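You operate a simulated robot arm through the tools that you are given. There is no shell and no other tool.

You run a simulated robot arm. Do the job below in one go: nothing can be reset, and whatever is moved stays where it is left.

Task
Bleed the air out of the water line at the brass nut.
Fine: open the blue valve, slacken the bleed nut till it has dripped for two seconds or more, tighten it till it is dry, then shut the valve. The coupler stays on.

Only the result counts: the job must be done as asked and must still hold three seconds after the hand-in. Knocking over, shifting, dropping, spilling or breaking anything else fails it.

Robot
A 7-joint arm with a two-finger parallel gripper, fixed in place. Base frame: the origin is at the foot of the arm, x ahead of it, y to its left, z up; the work surface is at about z = 0.66. Lengths are in m, angles in degrees, forces in N, time in s.
Its first joint turns from -166.0 to 166.0 degrees. Payload 3.43 kg.
The tool frame sits at the grasp point between the pads (the TCP): z along the fingers, y along the line on which they close. The tips reach 0.03 m beyond it. Largest opening 0.094 m; finger width 0.028, thickness 0.01; the body of the gripper, 0.05 by 0.096 m, starts 0.055 m behind the TCP.
Orientation is that of the tool frame in the base frame, as a unit quaternion [x, y, z, w]. With the fingers straight down and closing along the base's y, the tool's x points along the base's -x, its y along +y and its z along -z.

Tools
- The arm moves only by the tool play_rows. Its argument "plan" is one flat list of numbers, 6 for each row, row after row: the shift along the tool's x, y, z in m, then the turn, a rotation vector about the tool's x, y, z in degrees. In form: [x, y, z, ax, ay, az, x, y, z, ax, ay, az, ...]. A call has 1 to 20 rows; each row is the pose to reach, as a shift and turn from the pose commanded when the call began, along the tool's axes at that moment. "hand" is the gripper command, from -1 (fully open) to 1 (shut), values between in proportion, set as the call begins (left out, the last holds). Rows are played at 5 a second. More than 0.05 m and 8.6 degrees between two rows, or a gripper value outside its range, and nothing of the call is played. A pose out of reach is approached as far as the arm can. The call stops where the force on the tool passes 70 N (or 10 N more than at its start, if that is more) or the arm is blocked; 0.2 s more then pass. Each finger travels about 0.045 m/s and halts on what it meets, pressing with about 32 N; the grip force reading is that of the motor and also rises with nothing between the fingers. The clock runs only during rows and for 0.2 s after the last one: add rows that repeat a pose to give the fingers time. It gives the time, the measured TCP pose, the force on the tool (base axes), the opening and the grip force at its end, in the units of the frame above (readings bear some noise), with the torque about the TCP (base axes, N m) and any sound that the robot's microphone picked up.
- Cameras (640 x 400 px; columns grow to the right, rows downward): "scene" is fixed at [0.2214, 0.4994, 1.2831]; the picture's right is [0.06, -1.00, 0.00], its down [-0.59, -0.03, -0.80] and it looks along [0.80, 0.04, -0.59] (base axes); focal length 314 px, centre (320, 200). "wrist" rides on the gripper at [0.076, 0.014, -0.103] in the tool frame; the picture's right is [-0.18, 0.98, 0.00], its down [-0.75, -0.14, -0.64] and it looks along [-0.63, -0.12, 0.77] (tool axes); focal length 243 px, centre (320, 200). There is no depth. A picture from a camera that has moved, and an enlarged one, comes with that camera's place and axes in the base frame and with its lens.
- camera(camera): a new picture of that camera. It takes no simulated time.
- lift_body(by): slides the trunk up (or, below 0, down) by that many m; the arm rides with it, the base frame stays. It gives what a move gives, with no picture.
- inspect(camera, box): a new picture of the part [left, top, right, bottom] of that camera's present view, enlarged. It takes no simulated time.
- sign_off(): hands the job in; it is judged then, once.

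Nothing tells you positions but the pictures and the camera data. Unless the task says otherwise, let go and move clear before handing in.

The tools are called as a command line: name --argument value ..., lists and objects as JSON in quotes. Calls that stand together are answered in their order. play_rows: Moves the arm, as the interface text tells. Its arguments: {"type":"object","properties":{"plan":{"type":"array"},"hand":{"type":"number"}},"required":["plan"]} The other tools are called the same way: lift_body (by) slides the trunk up or down; camera (camera) takes a picture; inspect (camera, box) takes an enlarged picture of a part of a camera's view; sign_off () hands the job in.

At the start:

```text
time_s: 0.0
ee_pos: [0.5633, 0.338, 1.0491]
tool_rot: [0.007, 1.0, -0.009, -0.006]
wrist_force: [0.9, -0.4, -0.6]
moment: [0.0, 0.03, -0.02]
grip_width: 0.0939
grasp_force: 0.0
trunk travel left (down, up): [-0.325, 0.285]
```

scene: 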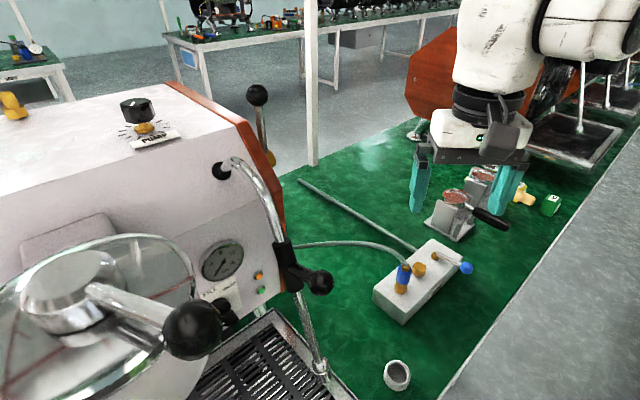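
wrist: 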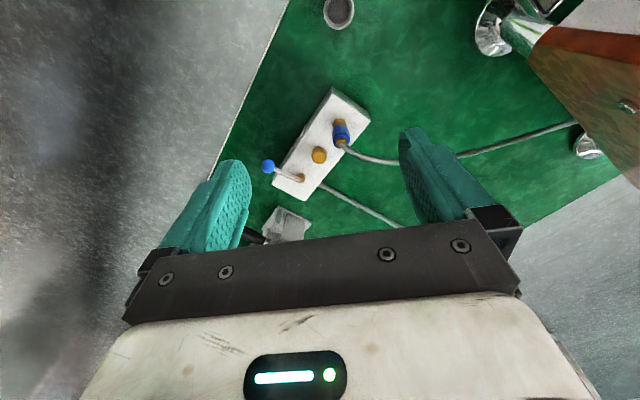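

I see a white block with a blue coupler, a brass nut and a blue-knobbed lever valve, with hoses on both sides. I'll look closer before moving.

inspect --camera "scene" --box '[360, 220, 500, 330]'

inspect --camera "wrist" --box '[240, 70, 400, 210]'

```text
3.64 times, centred on (430, 275) of scene
camera zoom: at [0.2214, 0.4994, 1.2831], right [0.06, -1.0, 0.0], down [-0.59, -0.03, -0.8], along [0.8, 0.04, -0.59], focal length 1141 px, centre (-80, -73)
```

zoom: 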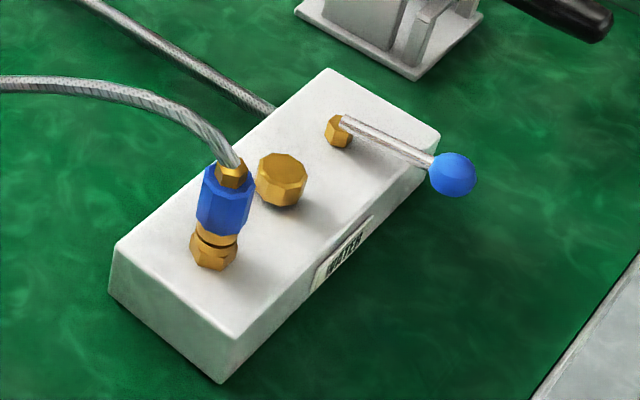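

```text
2.86 times, centred on (320, 140) of wrist
camera zoom: at [0.4904, 0.3543, 1.1517], right [0.2, 0.98, -0.02], down [0.76, -0.14, 0.64], along [0.62, -0.14, -0.77], focal length 693 px, centre (320, 371)
```

zoom: 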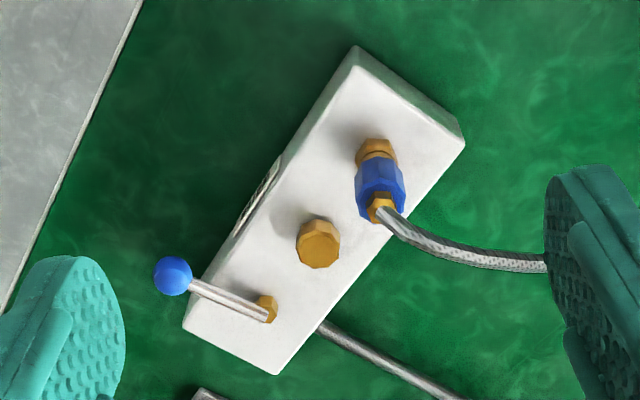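

The nut comes out near (0.713, 0.299, 0.746), the valve pivot near (0.766, 0.250) and the blue knob near (0.717, 0.195, 0.743). The lever lies across the block, so it's probably closed. I'll move in above for a closer look.

play_rows --plan '[-0.02, -0.015, 0.017, 0, 0, 0, -0.04, -0.03, 0.034, 0, 0, 0, -0.06, -0.045, 0.05, 0, 0, 0, -0.08, -0.06, 0.066, 0, 0, 0, -0.1, -0.075, 0.083, 0, 0, 0, -0.11, -0.085, 0.1, 0, 0, 0, -0.11, -0.085, 0.1, 0, 0, 0]' --hand -1

camera --camera "wrist"

camera --camera "scene"

```text
time_s: 1.6
ee_pos: [0.6725, 0.2485, 0.948]
tool_rot: [0.007, 1.0, -0.008, -0.007]
wrist_force: [-0.7, 0.4, -0.4]
moment: [0.01, 0.01, -0.02]
grip_width: 0.0938
grasp_force: 0.0
trunk travel left (down, up): [-0.325, 0.285]
```

```text
taken
camera wrist: at [0.5985, 0.2654, 1.0521], right [0.2, 0.98, -0.02], down [0.76, -0.14, 0.64], along [0.62, -0.14, -0.77], focal length 243 px, centre (320, 200)
```

wrist: 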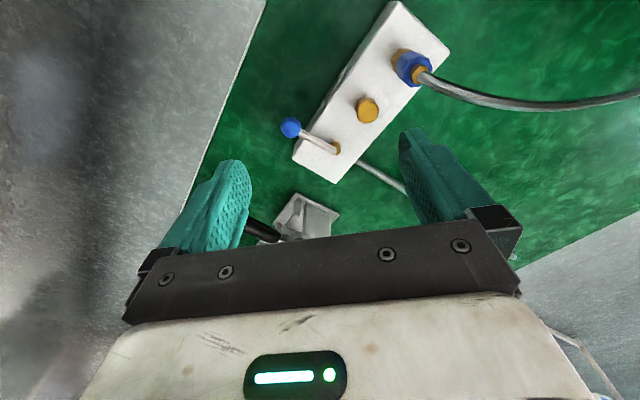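

```text
taken
```

scene: 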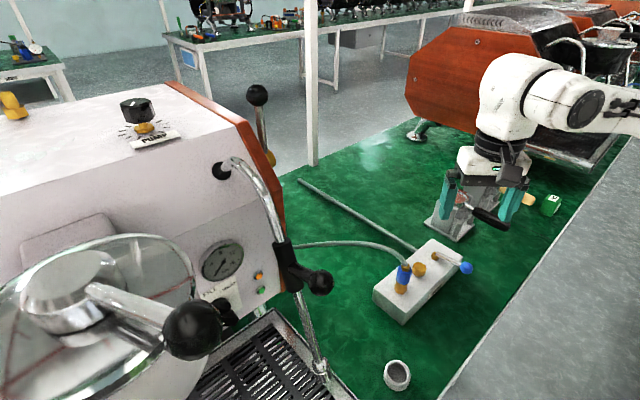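

inspect --camera "wrist" --box '[260, 40, 440, 190]'

inspect --camera "scene" --box '[385, 230, 485, 310]'

```text
2.67 times, centred on (350, 115) of wrist
camera zoom: at [0.5985, 0.2654, 1.0521], right [0.2, 0.98, -0.02], down [0.76, -0.14, 0.64], along [0.62, -0.14, -0.77], focal length 647 px, centre (240, 427)
```

zoom: 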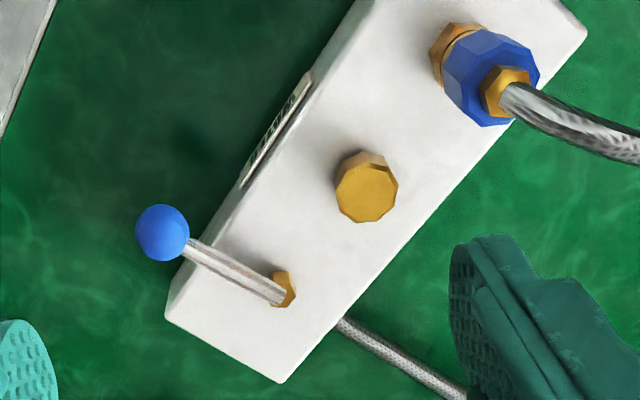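

```text
5.00 times, centred on (435, 270) of scene
camera zoom: at [0.2214, 0.4994, 1.2831], right [0.06, -1.0, 0.0], down [-0.59, -0.03, -0.8], along [0.8, 0.04, -0.59], focal length 1569 px, centre (-255, -150)
```

zoom: 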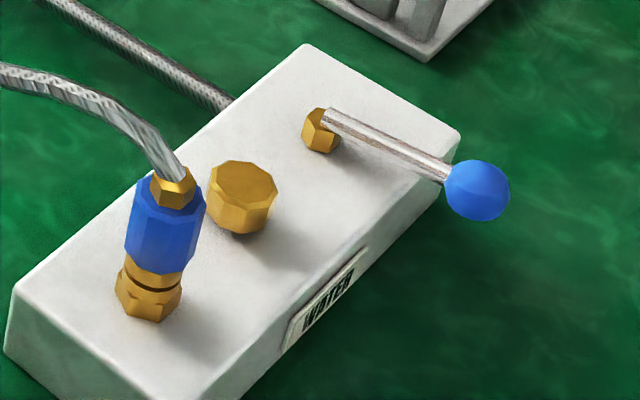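

The second view agrees with the first positions. I'll set the gripper half open and move above the blue knob, yawing so the fingers straddle the lever.

play_rows --plan '[-0.0078, -0.0086, 0.0164, 0, 0, -8.1, -0.0155, -0.0171, 0.0328, 0, 0, -16.2, -0.0233, -0.0257, 0.0492, 0, 0, -24.3, -0.0311, -0.0342, 0.0655, 0, 0, -32.4, -0.0388, -0.0428, 0.0819, 0, 0, -40.5, -0.0466, -0.0513, 0.0983, 0, 0, -48.6, -0.0466, -0.0513, 0.0983, 0, 0, -48.6]' --hand 0.0

camera --camera "wrist"

camera --camera "scene"

```text
time_s: 3.2
ee_pos: [0.7168, 0.1952, 0.8511]
tool_rot: [-0.406, 0.914, -0.005, -0.01]
wrist_force: [0.4, -0.2, -0.4]
moment: [-0.01, 0.0, -0.03]
grip_width: 0.0472
grasp_force: 0.0
trunk travel left (down, up): [-0.325, 0.285]
```

```text
taken
camera wrist: at [0.6571, 0.1498, 0.9553], right [-0.61, 0.8, -0.01], down [0.62, 0.48, 0.63], along [0.5, 0.37, -0.78], focal length 243 px, centre (320, 200)
```

wrist: 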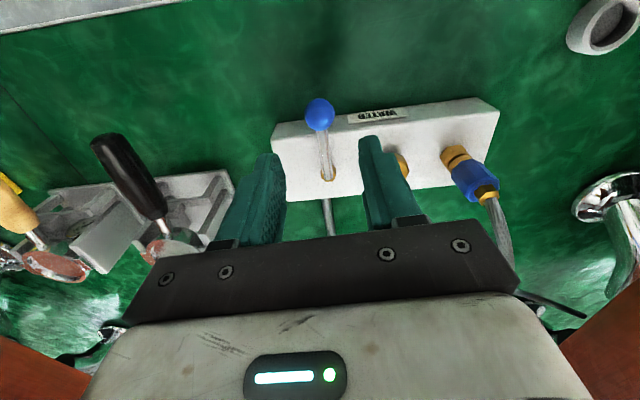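

```text
taken
```

scene: 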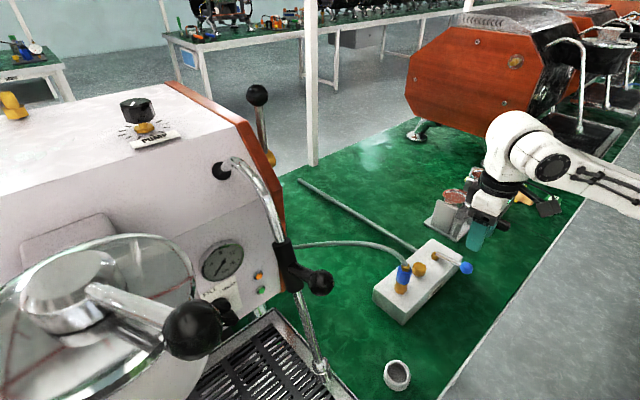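

The straddle lines up with the knob. I'll descend around it now.

play_rows --plan '[0, 0, 0.025, 0, 0, 0, 0, 0, 0.05, 0, 0, 0, 0, 0, 0.07, 0, 0, 0, 0, 0, 0.085, 0, 0, 0, 0, 0, 0.1, 0, 0, 0, 0, 0, 0.1, 0, 0, 0]'

camera --camera "wrist"

inspect --camera "scene" --box '[380, 180, 540, 310]'

```text
time_s: 4.6
ee_pos: [0.7153, 0.1928, 0.7512]
tool_rot: [-0.404, 0.914, -0.006, -0.01]
wrist_force: [0.0, 0.3, -0.1]
moment: [0.03, 0.01, 0.0]
grip_width: 0.0468
grasp_force: 0.2
trunk travel left (down, up): [-0.325, 0.285]
```

```text
taken
camera wrist: at [0.6557, 0.1482, 0.8549], right [-0.6, 0.8, -0.01], down [0.62, 0.48, 0.63], along [0.5, 0.37, -0.78], focal length 243 px, centre (320, 200)
```

wrist: 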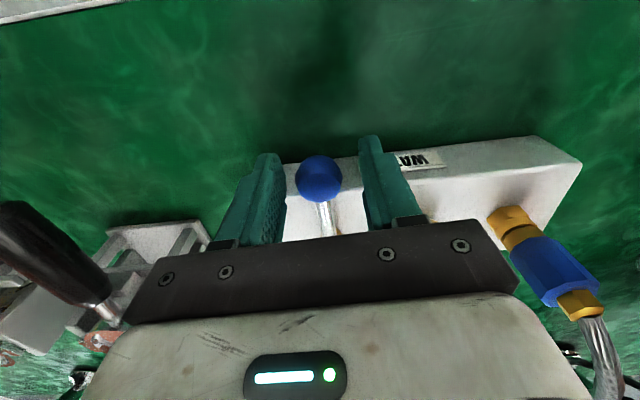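

```text
3.08 times, centred on (460, 245) of scene
camera zoom: at [0.2214, 0.4994, 1.2831], right [0.06, -1.0, 0.0], down [-0.59, -0.03, -0.8], along [0.8, 0.04, -0.59], focal length 966 px, centre (-111, 62)
```

zoom: 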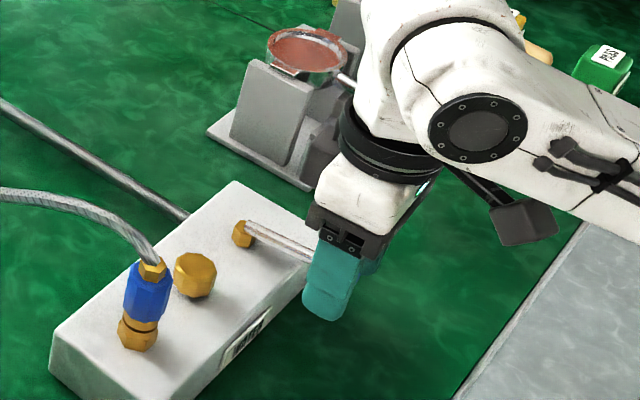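

The knob sits between the fingers. I'll swing the lever anticlockwise, away from the nut, along an arc about the pivot, and check partway.

play_rows --plan '[-0.0007, -0.0104, 0, 0, 0, -8, -0.0029, -0.0207, 0, 0, 0, -16, -0.0065, -0.0305, 0, 0, 0, -24, -0.0114, -0.0397, 0, 0, 0, -32, -0.0114, -0.0397, 0, 0, 0, -32]'

camera --camera "wrist"

inspect --camera "scene" --box '[380, 180, 540, 310]'

```text
time_s: 5.8
ee_pos: [0.7527, 0.1759, 0.7503]
tool_rot: [-0.642, 0.767, -0.003, -0.01]
wrist_force: [0.0, -0.6, -0.4]
moment: [0.0, 0.04, -0.02]
grip_width: 0.0471
grasp_force: 0.1
trunk travel left (down, up): [-0.325, 0.285]
```

```text
taken
camera wrist: at [0.7273, 0.1046, 0.8549], right [-0.94, 0.35, 0.01], down [0.28, 0.73, 0.63], along [0.22, 0.59, -0.78], focal length 243 px, centre (320, 200)
```

wrist: 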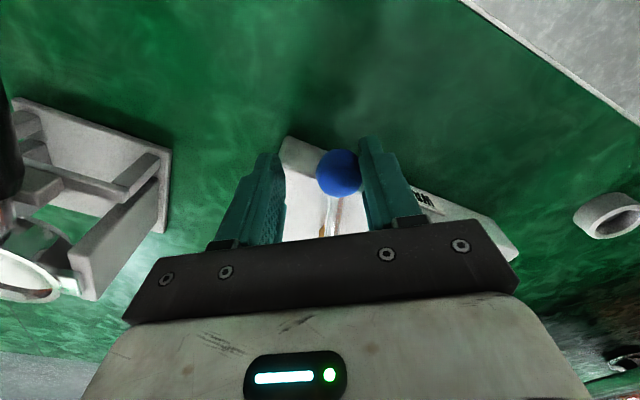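

```text
3.08 times, centred on (460, 245) of scene
camera zoom: at [0.2214, 0.4994, 1.2831], right [0.06, -1.0, 0.0], down [-0.59, -0.03, -0.8], along [0.8, 0.04, -0.59], focal length 966 px, centre (-111, 62)
```

zoom: 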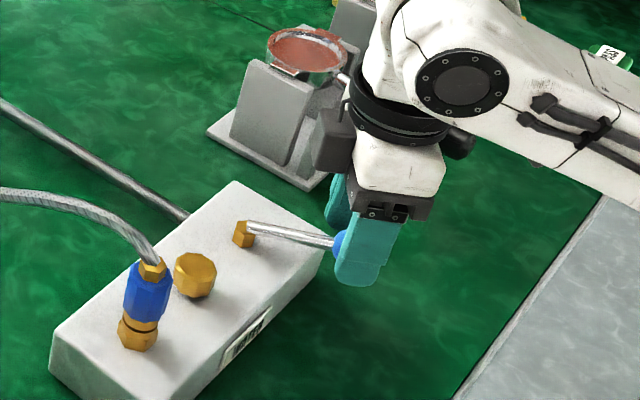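

The lever follows with little resistance. I'll continue the arc toward in-line with the block.

play_rows --plan '[-0.0007, -0.0102, 0, 0, 0, -8, -0.0028, -0.0203, 0, 0, 0, -16, -0.0064, -0.0299, 0, 0, 0, -24, -0.0112, -0.0389, 0, 0, 0, -32, -0.0172, -0.0472, 0, 0, 0, -40, -0.0243, -0.0546, 0, 0, 0, -48, -0.0324, -0.0609, 0, 0, 0, -56, -0.0324, -0.0609, 0, 0, 0, -56]'

camera --camera "wrist"

inspect --camera "scene" --box '[380, 180, 540, 310]'

```text
time_s: 7.6
ee_pos: [0.8189, 0.1969, 0.75]
tool_rot: [0.927, -0.374, -0.002, 0.01]
wrist_force: [0.0, 0.3, 0.8]
moment: [-0.01, 0.0, 0.0]
grip_width: 0.047
grasp_force: 0.5
trunk travel left (down, up): [-0.325, 0.285]
```

```text
taken
camera wrist: at [0.8651, 0.1353, 0.853], right [-0.82, -0.58, 0.02], down [-0.44, 0.64, 0.64], along [-0.38, 0.51, -0.77], focal length 243 px, centre (320, 200)
```

wrist: 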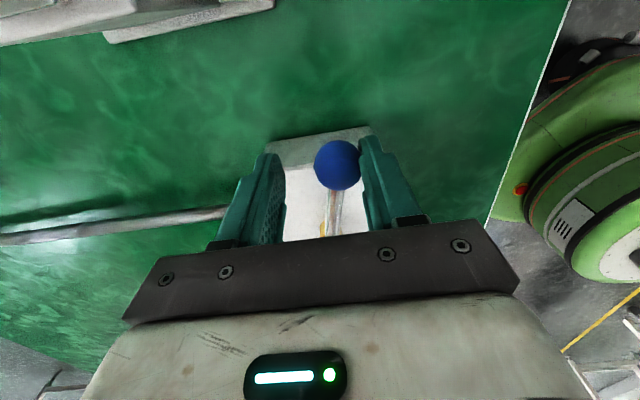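

```text
3.08 times, centred on (460, 245) of scene
camera zoom: at [0.2214, 0.4994, 1.2831], right [0.06, -1.0, 0.0], down [-0.59, -0.03, -0.8], along [0.8, 0.04, -0.59], focal length 966 px, centre (-111, 62)
```

zoom: 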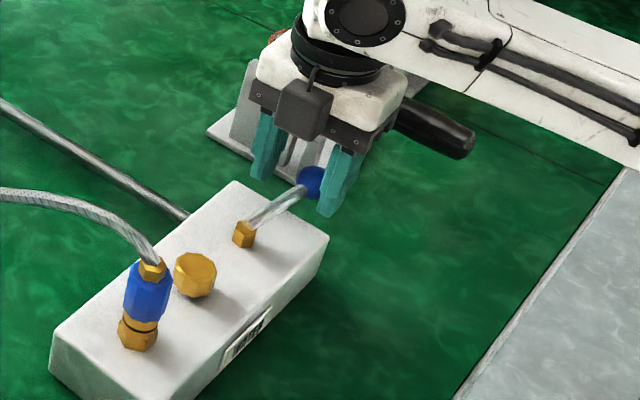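

The lever has gone about 78° with no resistance. I'll push on in small steps, watching for the stop.

play_rows --plan '[-0.0003, -0.0065, 0, 0, 0, -5, -0.0011, -0.0127, 0, 0, 0, -10, -0.0011, -0.0127, 0, 0, 0, -10]'

inspect --camera "scene" --box '[380, 180, 540, 310]'

```text
time_s: 8.4
ee_pos: [0.8262, 0.2064, 0.7478]
tool_rot: [0.956, -0.294, -0.003, 0.01]
wrist_force: [0.5, 0.1, -0.6]
moment: [0.02, 0.03, 0.01]
grip_width: 0.0474
grasp_force: 0.4
trunk travel left (down, up): [-0.325, 0.285]
```

```text
3.08 times, centred on (460, 245) of scene
camera zoom: at [0.2214, 0.4994, 1.2831], right [0.06, -1.0, 0.0], down [-0.59, -0.03, -0.8], along [0.8, 0.04, -0.59], focal length 966 px, centre (-111, 62)
```

zoom: 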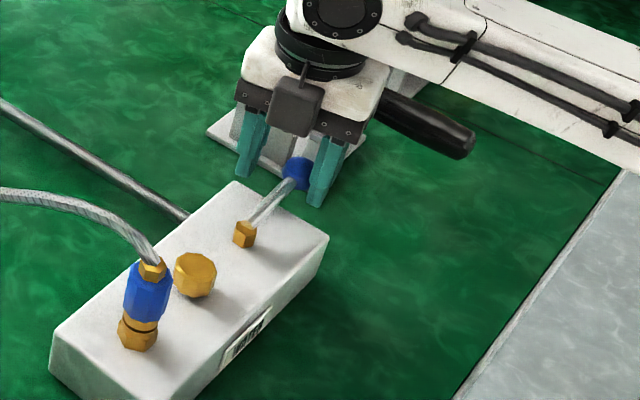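

play_rows --plan '[-0.0003, -0.0052, 0, 0, 0, -4, -0.0003, -0.0052, 0, 0, 0, -4]'

inspect --camera "scene" --box '[380, 180, 540, 310]'

```text
time_s: 9.0
ee_pos: [0.8286, 0.2113, 0.7493]
tool_rot: [0.965, -0.26, -0.004, 0.011]
wrist_force: [-11.2, -8.8, -0.3]
moment: [-0.03, 0.2, -0.22]
grip_width: 0.0546
grasp_force: 6.7
trunk travel left (down, up): [-0.325, 0.285]
```

```text
3.08 times, centred on (460, 245) of scene
camera zoom: at [0.2214, 0.4994, 1.2831], right [0.06, -1.0, 0.0], down [-0.59, -0.03, -0.8], along [0.8, 0.04, -0.59], focal length 966 px, centre (-111, 62)
```

zoom: 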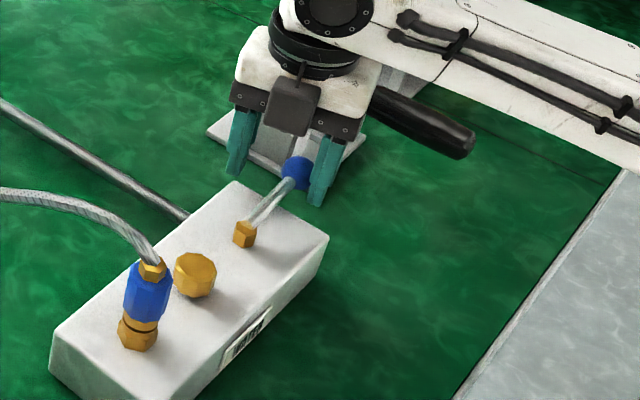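

I hit a stop at about 90° with around 14 N, and the block hasn't moved, so the valve is open. I'll back off and lift clear.

play_rows --plan '[0, 0.008, 0, 0, 0, 0, 0, 0.008, 0, 0, 0, 0, 0, 0.008, -0.03, 0, 0, 0, 0, 0.008, -0.07, 0, 0, 0, 0, 0.008, -0.11, 0, 0, 0, 0, 0.008, -0.11, 0, 0, 0]'

camera --camera "scene"

camera --camera "wrist"

```text
time_s: 10.4
ee_pos: [0.8248, 0.2065, 0.8588]
tool_rot: [0.965, -0.261, -0.004, 0.011]
wrist_force: [0.6, -0.3, 0.2]
moment: [-0.03, 0.03, 0.0]
grip_width: 0.0471
grasp_force: 0.1
trunk travel left (down, up): [-0.325, 0.285]
```

```text
taken
```

scene: 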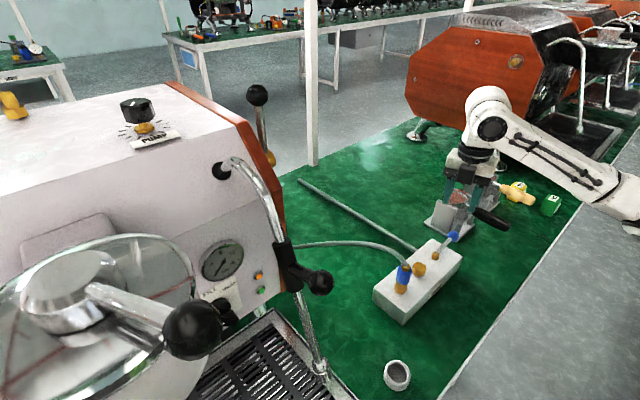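

```text
taken
camera wrist: at [0.8865, 0.1575, 0.9624], right [-0.65, -0.76, 0.02], down [-0.57, 0.51, 0.64], along [-0.5, 0.41, -0.77], focal length 243 px, centre (320, 200)
```

wrist: 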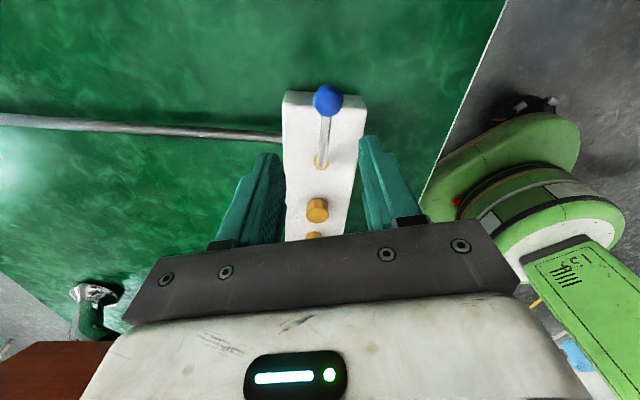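

The valve is open, with the lever in line with the block. The hose rises to about z 0.825 beside the coupler, so I'll keep the camera side of the hand away from it. I'll swing over to above the nut with the fingers closing near 70°.

play_rows --plan '[-0.00715, -0.00115, -0.00205, 0, 0, 8.5, -0.0143, -0.0023, -0.0041, 0, 0, 17, -0.02145, -0.00345, -0.00615, 0, 0, 25.5, -0.0286, -0.0046, -0.0082, 0, 0, 34, -0.03575, -0.00575, -0.01025, 0, 0, 42.5, -0.0429, -0.0069, -0.0123, 0, 0, 51, -0.05005, -0.00805, -0.01435, 0, 0, 59.5, -0.0572, -0.0092, -0.0164, 0, 0, 68, -0.06435, -0.01035, -0.01845, 0, 0, 76.5, -0.0715, -0.0115, -0.0205, 0, 0, 85, -0.07865, -0.01265, -0.02255, 0, 0, 93.5, -0.0858, -0.0138, -0.0246, 0, 0, 102, -0.09295, -0.01495, -0.02665, 0, 0, 110.5, -0.1001, -0.0161, -0.0287, 0, 0, 119, -0.10725, -0.01725, -0.03075, 0, 0, 127.5, -0.1144, -0.0184, -0.0328, 0, 0, 136, -0.12155, -0.01955, -0.03485, 0, 0, 144.5, -0.1287, -0.0207, -0.0369, 0, 0, 153, -0.13585, -0.02185, -0.03895, 0, 0, 161.5, -0.143, -0.023, -0.041, 0, 0, 169.5]' --hand -0.17

camera --camera "wrist"

inspect --camera "scene" --box '[340, 130, 540, 330]'

```text
time_s: 14.6
ee_pos: [0.7135, 0.2998, 0.9001]
tool_rot: [0.172, 0.985, -0.009, -0.005]
wrist_force: [-0.7, -0.6, 0.6]
moment: [-0.02, 0.0, 0.02]
grip_width: 0.055
grasp_force: 0.1
trunk travel left (down, up): [-0.325, 0.285]
```

```text
taken
camera wrist: at [0.6497, 0.3394, 1.0024], right [0.51, 0.86, -0.02], down [0.67, -0.38, 0.64], along [0.54, -0.34, -0.77], focal length 243 px, centre (320, 200)
```

wrist: 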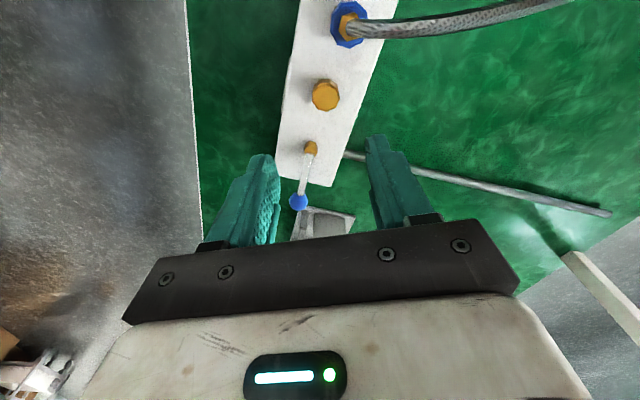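

```text
2.00 times, centred on (440, 230) of scene
camera zoom: at [0.2214, 0.4994, 1.2831], right [0.06, -1.0, 0.0], down [-0.59, -0.03, -0.8], along [0.8, 0.04, -0.59], focal length 628 px, centre (80, 140)
```

zoom: 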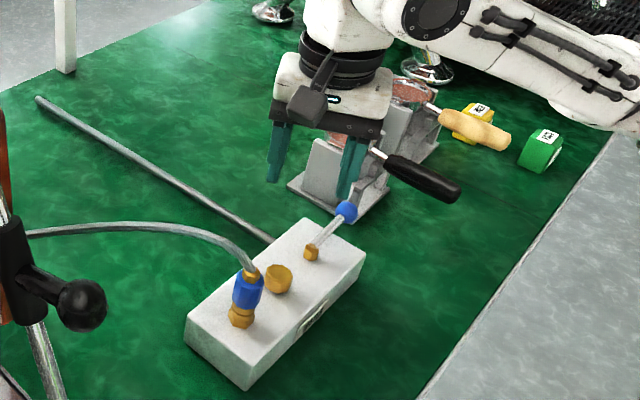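

The hand is above the nut with about a 55 mm opening. I'll descend partway and check the alignment.

play_rows --plan '[-0.0005, 0.0008, 0.03, 0, 0, 0, -0.0008, 0.0013, 0.06, 0, 0, 0, -0.001, 0.0016, 0.085, 0, 0, 0, -0.0011, 0.0017, 0.1, 0, 0, 0, -0.0011, 0.0017, 0.1, 0, 0, 0]'

camera --camera "wrist"

inspect --camera "scene" --box '[360, 190, 500, 320]'

```text
time_s: 15.8
ee_pos: [0.7139, 0.2985, 0.7992]
tool_rot: [0.17, 0.985, -0.01, -0.005]
wrist_force: [-0.5, 0.3, 0.6]
moment: [-0.01, 0.02, 0.01]
grip_width: 0.0549
grasp_force: 0.1
trunk travel left (down, up): [-0.325, 0.285]
```

```text
taken
camera wrist: at [0.65, 0.3388, 0.9018], right [0.5, 0.86, -0.02], down [0.67, -0.37, 0.64], along [0.55, -0.34, -0.77], focal length 243 px, centre (320, 200)
```

wrist: 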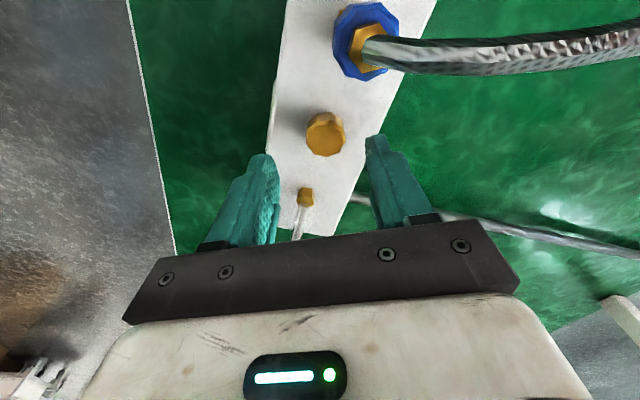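

```text
3.08 times, centred on (430, 255) of scene
camera zoom: at [0.2214, 0.4994, 1.2831], right [0.06, -1.0, 0.0], down [-0.59, -0.03, -0.8], along [0.8, 0.04, -0.59], focal length 966 px, centre (-18, 31)
```

zoom: 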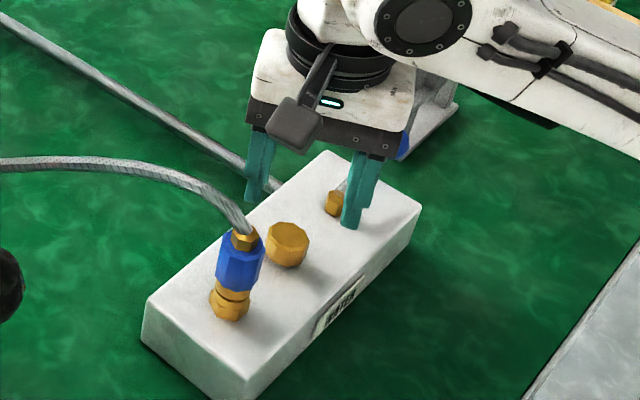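

The nut is centred between the fingers. I'll lower to grip its upper part and then close.

play_rows --plan '[0, 0.001, 0.015, 0, 0, 0, 0, 0.001, 0.03, 0, 0, 0, 0, 0.001, 0.039, 0, 0, 0, 0, 0.001, 0.039, 0, 0, 0]'

camera --camera "wrist"

inspect --camera "scene" --box '[370, 200, 490, 310]'

```text
time_s: 16.8
ee_pos: [0.7145, 0.2978, 0.7604]
tool_rot: [0.17, 0.985, -0.01, -0.004]
wrist_force: [0.3, -0.5, -0.1]
moment: [0.03, 0.02, 0.0]
grip_width: 0.0548
grasp_force: 0.0
trunk travel left (down, up): [-0.325, 0.285]
```

```text
taken
camera wrist: at [0.6498, 0.3387, 0.8631], right [0.5, 0.86, -0.02], down [0.67, -0.37, 0.64], along [0.54, -0.34, -0.77], focal length 243 px, centre (320, 200)
```

wrist: 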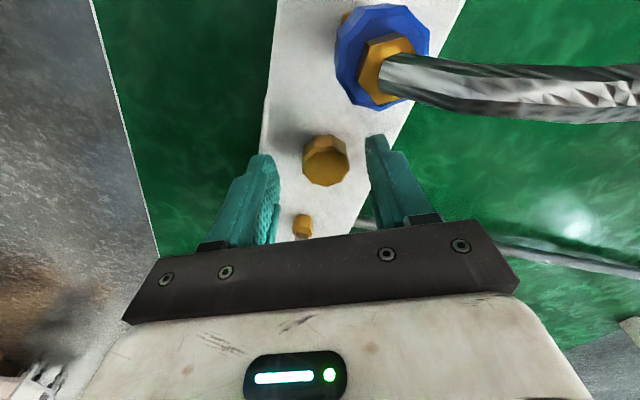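

```text
3.64 times, centred on (430, 255) of scene
camera zoom: at [0.2214, 0.4994, 1.2831], right [0.06, -1.0, 0.0], down [-0.59, -0.03, -0.8], along [0.8, 0.04, -0.59], focal length 1141 px, centre (-80, 0)
```

zoom: 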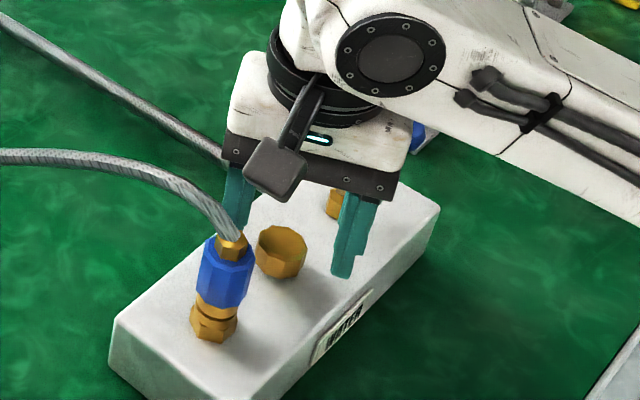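

The nut sits about 3 mm off toward tool +y. I'll recentre and close gently on it.

play_rows --plan '[0.002, 0.0035, 0.001, 0, 0, 0, 0.002, 0.0035, 0.001, 0, 0, 0]'

play_rows --plan '[0, 0, 0, 0, 0, 0, 0, 0, 0, 0, 0, 0, 0, 0, 0, 0, 0, 0, 0, 0, 0, 0, 0, 0]' --hand 1

camera --camera "wrist"

inspect --camera "scene" --box '[370, 200, 490, 310]'

```text
time_s: 17.4
ee_pos: [0.7138, 0.303, 0.7587]
tool_rot: [0.17, 0.985, -0.01, -0.004]
wrist_force: [0.5, 0.3, -0.1]
moment: [0.01, 0.0, 0.03]
grip_width: 0.0549
grasp_force: 0.2
trunk travel left (down, up): [-0.325, 0.285]
```

```text
time_s: 18.4
ee_pos: [0.7132, 0.3013, 0.7588]
tool_rot: [0.172, 0.985, -0.011, -0.005]
wrist_force: [-7.8, -10.7, -0.2]
moment: [-0.19, 0.12, -0.07]
grip_width: 0.0297
grasp_force: 45.0
trunk travel left (down, up): [-0.325, 0.285]
```

```text
taken
camera wrist: at [0.649, 0.342, 0.8623], right [0.5, 0.86, -0.02], down [0.67, -0.37, 0.64], along [0.54, -0.34, -0.77], focal length 243 px, centre (320, 200)
```

wrist: 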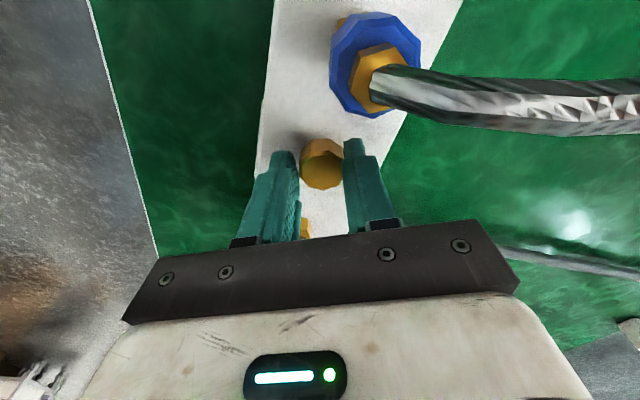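

```text
3.64 times, centred on (430, 255) of scene
camera zoom: at [0.2214, 0.4994, 1.2831], right [0.06, -1.0, 0.0], down [-0.59, -0.03, -0.8], along [0.8, 0.04, -0.59], focal length 1141 px, centre (-80, 0)
```

zoom: 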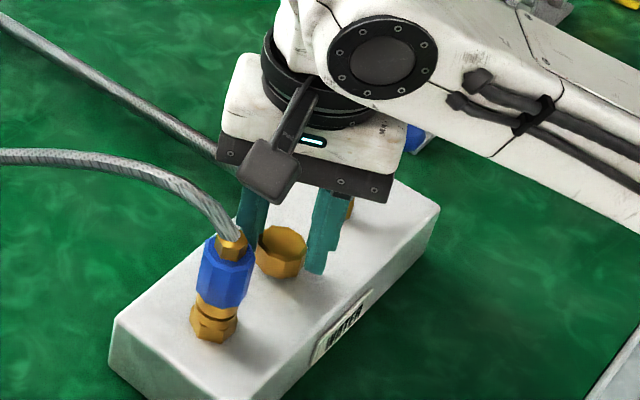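

The nut is gripped at 29.7 mm, with some side load from being a little off centre. I'll shift to relieve it.

play_rows --plan '[0.0003, -0.002, 0, 0, 0, 0, 0.0003, -0.002, 0, 0, 0, 0]'

```text
time_s: 19.0
ee_pos: [0.7129, 0.3006, 0.7605]
tool_rot: [0.171, 0.985, -0.009, -0.003]
wrist_force: [5.6, 0.4, -6.3]
moment: [0.55, 0.1, 0.01]
grip_width: 0.0299
grasp_force: 44.7
trunk travel left (down, up): [-0.325, 0.285]
```

Now I'll slacken the nut anticlockwise, about 30° first, watching torque and sound.

play_rows --plan '[0, 0, 0, 0, 0, -5, 0, 0, 0, 0, 0, -10, 0, 0, 0, 0, 0, -15, 0, 0, 0, 0, 0, -20, 0, 0, 0, 0, 0, -25, 0, 0, 0, 0, 0, -30]'

inspect --camera "scene" --box '[370, 200, 490, 310]'

camera --camera "wrist"

```text
time_s: 20.4
ee_pos: [0.7124, 0.2979, 0.759]
tool_rot: [-0.09, 0.996, -0.01, -0.008]
wrist_force: [-8.1, -26.8, -2.3]
moment: [-0.4, -0.51, -0.15]
grip_width: 0.0295
grasp_force: 45.1
trunk travel left (down, up): [-0.325, 0.285]
```

```text
3.64 times, centred on (430, 255) of scene
camera zoom: at [0.2214, 0.4994, 1.2831], right [0.06, -1.0, 0.0], down [-0.59, -0.03, -0.8], along [0.8, 0.04, -0.59], focal length 1141 px, centre (-80, 0)
```

zoom: 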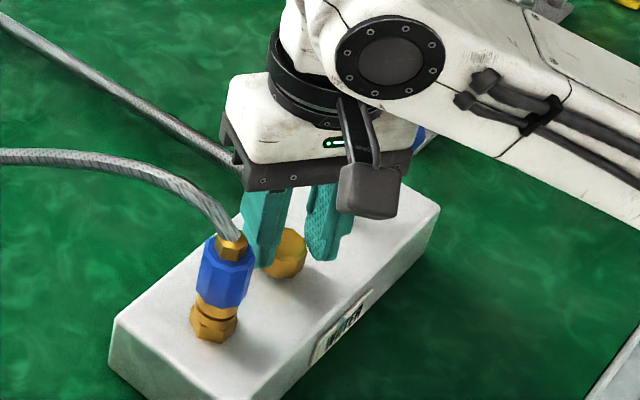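

```text
taken
camera wrist: at [0.6383, 0.3, 0.8634], right [0.01, 1.0, -0.02], down [0.78, 0.01, 0.63], along [0.63, -0.02, -0.78], focal length 243 px, centre (320, 200)
```

wrist: 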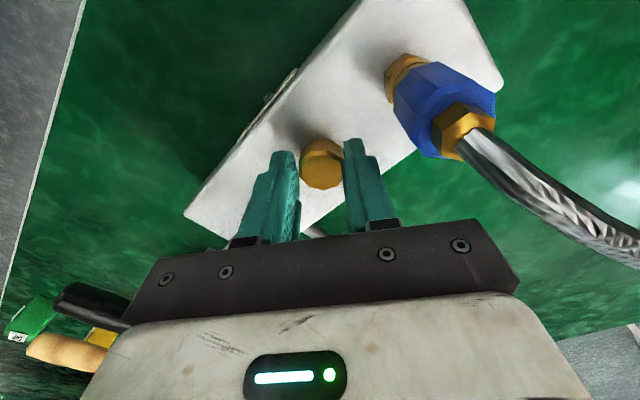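

play_rows --plan '[0.0015, -0.0035, 0, 0, 0, 0, 0.0015, -0.0035, 0, 0, 0, 0]'

inspect --camera "wrist" --box '[270, 120, 370, 200]'

inspect --camera "scene" --box '[410, 250, 450, 285]'

```text
time_s: 21.0
ee_pos: [0.7137, 0.298, 0.7604]
tool_rot: [-0.09, 0.996, -0.008, -0.006]
wrist_force: [11.7, -3.5, -7.9]
moment: [0.07, 0.66, -0.04]
grip_width: 0.0297
grasp_force: 45.0
trunk travel left (down, up): [-0.325, 0.285]
```

```text
5.00 times, centred on (320, 160) of wrist
camera zoom: at [0.6379, 0.2991, 0.8633], right [0.01, 1.0, -0.02], down [0.77, 0.01, 0.63], along [0.63, -0.02, -0.77], focal length 1213 px, centre (320, 400)
```

zoom: 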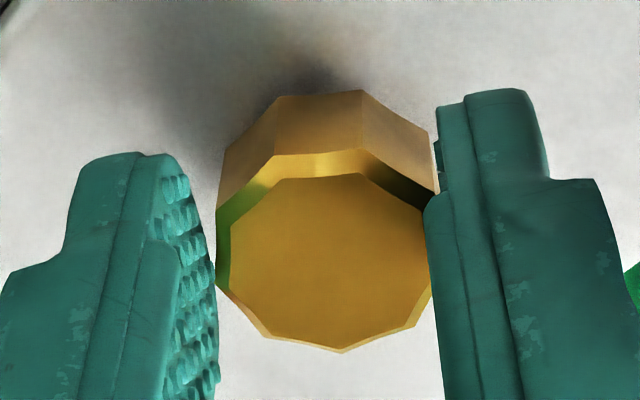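

```text
11.43 times, centred on (430, 268) of scene
camera zoom: at [0.2214, 0.4994, 1.2831], right [0.06, -1.0, 0.0], down [-0.59, -0.03, -0.8], along [0.8, 0.04, -0.59], focal length 3586 px, centre (-937, -571)
```

zoom: 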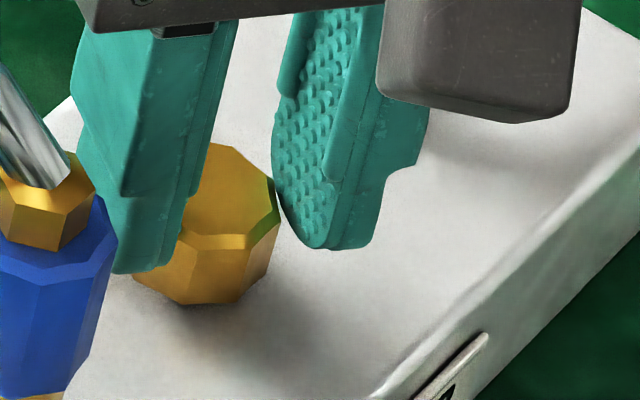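

The nut turns with the hand, which rotates about a point roughly 8 mm off the commanded axis. I'll compensate for that and keep slackening.

play_rows --plan '[-0.0013, -0.0014, 0, 0, 0, -5, -0.0014, -0.0021, 0, 0, 0, -10, -0.0016, -0.0028, 0, 0, 0, -15, -0.0018, -0.0034, 0, 0, 0, -20, -0.002, -0.0041, 0, 0, 0, -25, -0.0024, -0.0047, 0, 0, 0, -30]'

inspect --camera "wrist" --box '[270, 120, 370, 200]'

inspect --camera "scene" --box '[370, 200, 490, 310]'

```text
time_s: 22.4
ee_pos: [0.715, 0.2941, 0.7599]
tool_rot: [-0.346, 0.938, -0.005, -0.008]
wrist_force: [6.9, 16.3, -5.7]
moment: [0.8, -0.62, 0.05]
grip_width: 0.0292
grasp_force: 44.9
trunk travel left (down, up): [-0.325, 0.285]
```

```text
5.00 times, centred on (320, 160) of wrist
camera zoom: at [0.65, 0.2567, 0.864], right [-0.5, 0.87, -0.01], down [0.67, 0.39, 0.63], along [0.55, 0.31, -0.78], focal length 1213 px, centre (320, 400)
```

zoom: 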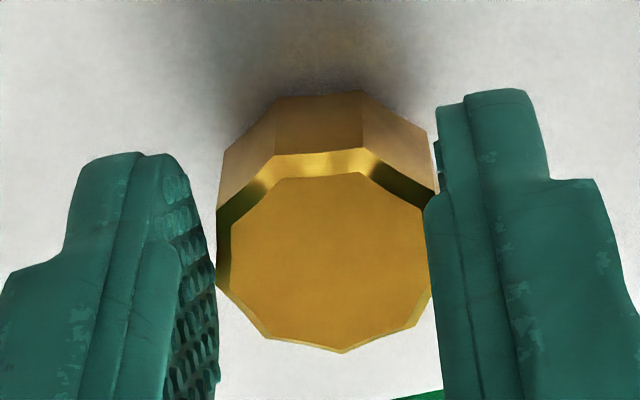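

```text
3.64 times, centred on (430, 255) of scene
camera zoom: at [0.2214, 0.4994, 1.2831], right [0.06, -1.0, 0.0], down [-0.59, -0.03, -0.8], along [0.8, 0.04, -0.59], focal length 1141 px, centre (-80, 0)
```

zoom: 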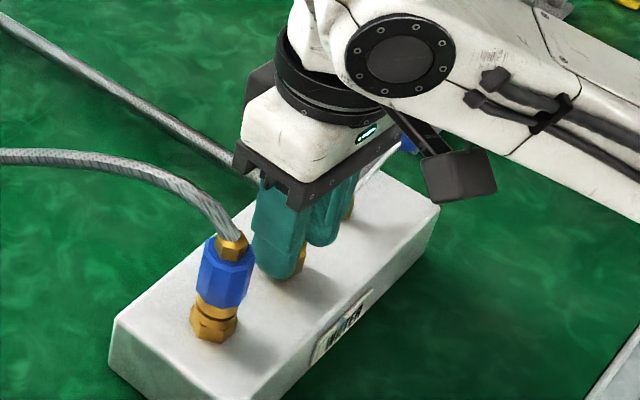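

The nut has turned 60° with the hand and there's no drip yet. I'll continue with a small load relief.

play_rows --plan '[-0.0018, 0.0008, 0, 0, 0, -5, -0.0018, 0.0004, 0, 0, 0, -10, -0.0018, 0, 0, 0, 0, -15, -0.0018, -0.0004, 0, 0, 0, -20, -0.0018, -0.0008, 0, 0, 0, -25, -0.0018, -0.001, 0, 0, 0, -30]'

inspect --camera "wrist" --box '[270, 120, 370, 200]'

inspect --camera "scene" --box '[370, 200, 490, 310]'

```text
time_s: 23.8
ee_pos: [0.7169, 0.2926, 0.7607]
tool_rot: [-0.575, 0.818, -0.004, -0.01]
wrist_force: [-1.6, 1.0, -0.3]
moment: [-1.06, 0.08, -0.03]
grip_width: 0.0294
grasp_force: 45.2
trunk travel left (down, up): [-0.325, 0.285]
```

```text
5.00 times, centred on (320, 160) of wrist
camera zoom: at [0.681, 0.2269, 0.8643], right [-0.86, 0.5, 0.0], down [0.39, 0.67, 0.62], along [0.31, 0.54, -0.78], focal length 1213 px, centre (320, 400)
```

zoom: 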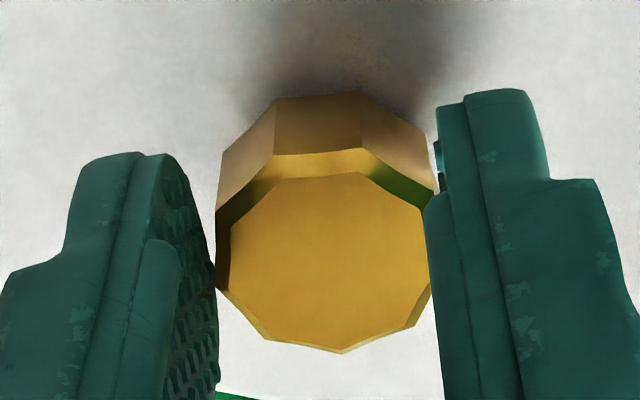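

```text
3.64 times, centred on (430, 255) of scene
camera zoom: at [0.2214, 0.4994, 1.2831], right [0.06, -1.0, 0.0], down [-0.59, -0.03, -0.8], along [0.8, 0.04, -0.59], focal length 1141 px, centre (-80, 0)
```

zoom: 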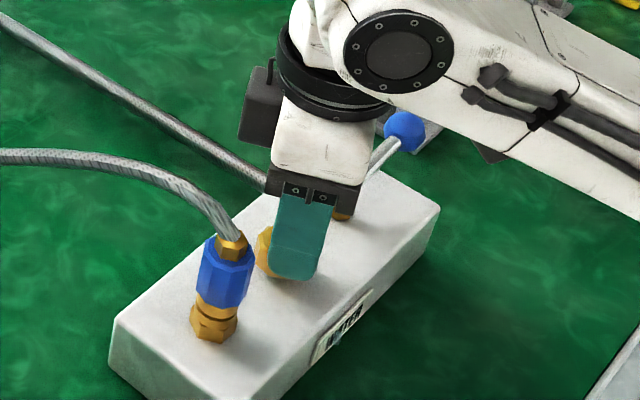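

inspect --camera "scene" --box '[425, 260, 485, 300]'

camera --camera "wrist"

```text
10.00 times, centred on (455, 280) of scene
camera zoom: at [0.2214, 0.4994, 1.2831], right [0.06, -1.0, 0.0], down [-0.59, -0.03, -0.8], along [0.8, 0.04, -0.59], focal length 3138 px, centre (-1030, -600)
```

zoom: 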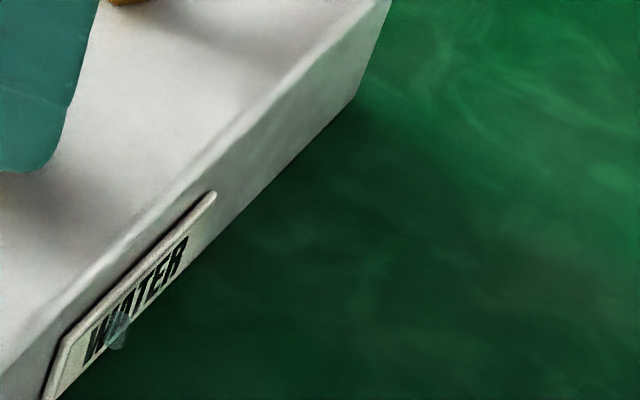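

```text
taken
camera wrist: at [0.681, 0.2269, 0.8643], right [-0.86, 0.5, 0.0], down [0.39, 0.67, 0.62], along [0.31, 0.54, -0.78], focal length 243 px, centre (320, 200)
```

wrist: 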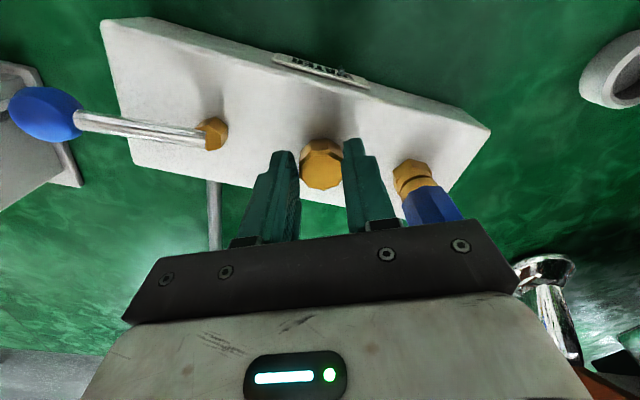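

A translucent drop is visible in front of the WATER label, so the nut seems to be dripping. I'll hold and check that the drop moves.

play_rows --plan '[0, 0, 0, 0, 0, 0, 0, 0, 0, 0, 0, 0, 0, 0, 0, 0, 0, 0]'

inspect --camera "scene" --box '[425, 260, 485, 300]'

inspect --camera "wrist" --box '[260, 30, 400, 120]'

```text
time_s: 24.6
ee_pos: [0.7179, 0.2912, 0.7604]
tool_rot: [-0.576, 0.817, -0.004, -0.011]
wrist_force: [0.2, -4.5, -3.3]
moment: [-0.65, 0.04, 0.01]
grip_width: 0.0296
grasp_force: 45.2
trunk travel left (down, up): [-0.325, 0.285]
```

```text
10.00 times, centred on (455, 280) of scene
camera zoom: at [0.2214, 0.4994, 1.2831], right [0.06, -1.0, 0.0], down [-0.59, -0.03, -0.8], along [0.8, 0.04, -0.59], focal length 3138 px, centre (-1030, -600)
```

zoom: 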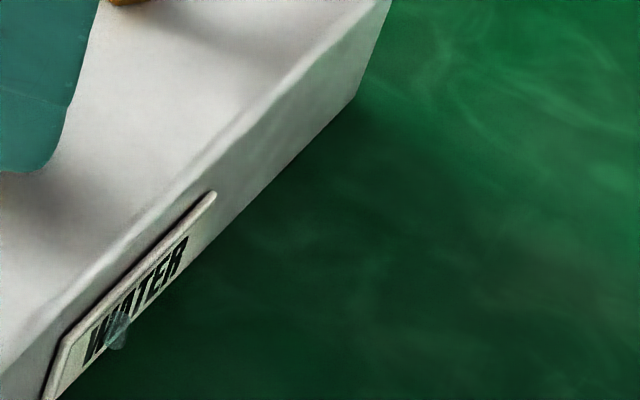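

```text
4.44 times, centred on (330, 75) of wrist
camera zoom: at [0.6809, 0.2268, 0.8642], right [-0.86, 0.51, 0.0], down [0.4, 0.67, 0.62], along [0.31, 0.54, -0.78], focal length 1078 px, centre (276, 756)
```

zoom: 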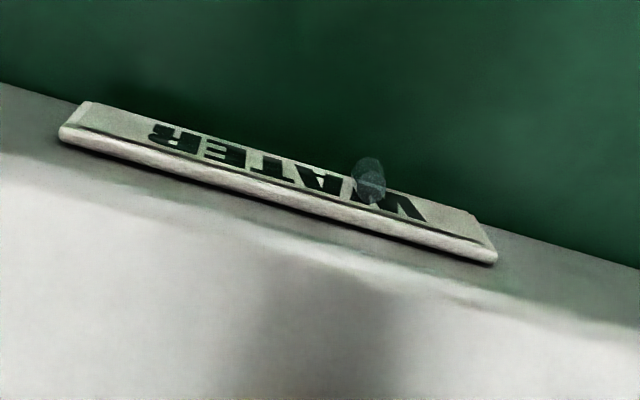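

The drop is at an outlet on the front face. I'll hold for over 2 s and look again.

play_rows --plan '[0, 0, 0, 0, 0, 0, 0, 0, 0, 0, 0, 0, 0, 0, 0, 0, 0, 0, 0, 0, 0, 0, 0, 0, 0, 0, 0, 0, 0, 0, 0, 0, 0, 0, 0, 0, 0, 0, 0, 0, 0, 0]'

inspect --camera "scene" --box '[425, 260, 485, 300]'

play_rows --plan '[0, 0, 0, 0, 0, 0, 0, 0, 0, 0, 0, 0, 0, 0, 0, 0, 0, 0, 0, 0, 0, 0, 0, 0, 0, 0, 0, 0, 0, 0]'

inspect --camera "scene" --box '[425, 260, 485, 300]'

inspect --camera "wrist" --box '[260, 30, 400, 120]'

```text
time_s: 26.2
ee_pos: [0.7183, 0.2926, 0.7596]
tool_rot: [-0.576, 0.818, -0.004, -0.011]
wrist_force: [2.0, -11.2, -5.8]
moment: [-0.24, -0.23, -0.01]
grip_width: 0.0295
grasp_force: 44.8
trunk travel left (down, up): [-0.325, 0.285]
```

```text
10.00 times, centred on (455, 280) of scene
camera zoom: at [0.2214, 0.4994, 1.2831], right [0.06, -1.0, 0.0], down [-0.59, -0.03, -0.8], along [0.8, 0.04, -0.59], focal length 3138 px, centre (-1030, -600)
```

zoom: 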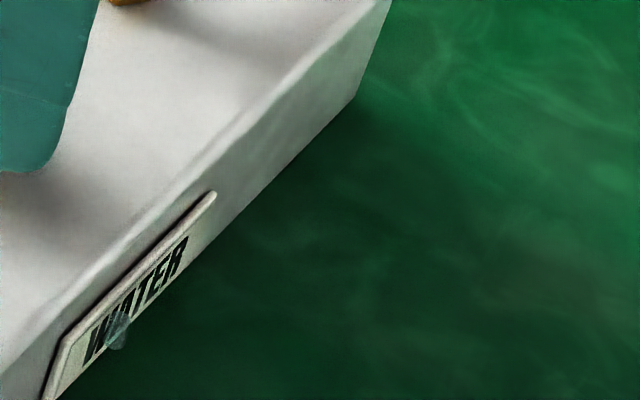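

```text
time_s: 27.4
ee_pos: [0.7181, 0.2923, 0.7595]
tool_rot: [-0.575, 0.818, -0.005, -0.011]
wrist_force: [4.4, -13.6, -6.0]
moment: [-0.6, -0.24, -0.05]
grip_width: 0.0295
grasp_force: 44.5
trunk travel left (down, up): [-0.325, 0.285]
```

```text
10.00 times, centred on (455, 280) of scene
camera zoom: at [0.2214, 0.4994, 1.2831], right [0.06, -1.0, 0.0], down [-0.59, -0.03, -0.8], along [0.8, 0.04, -0.59], focal length 3138 px, centre (-1030, -600)
```

zoom: 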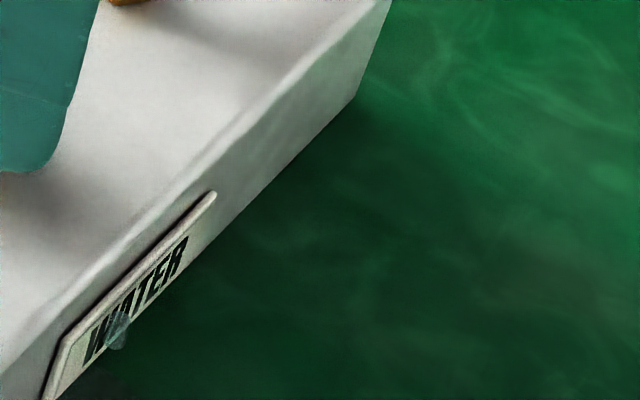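

```text
4.44 times, centred on (330, 75) of wrist
camera zoom: at [0.6809, 0.2268, 0.8643], right [-0.86, 0.5, 0.0], down [0.4, 0.67, 0.62], along [0.31, 0.54, -0.78], focal length 1078 px, centre (276, 756)
```

zoom: 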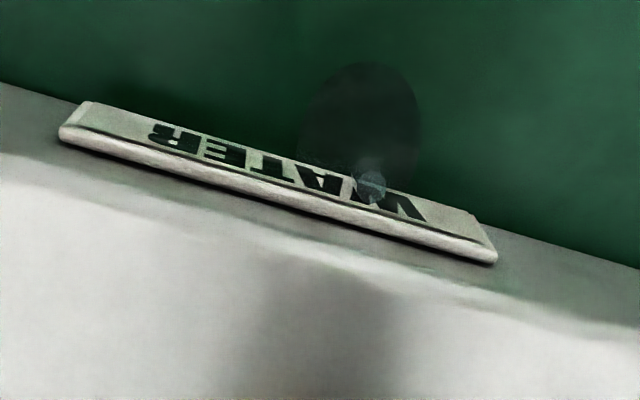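

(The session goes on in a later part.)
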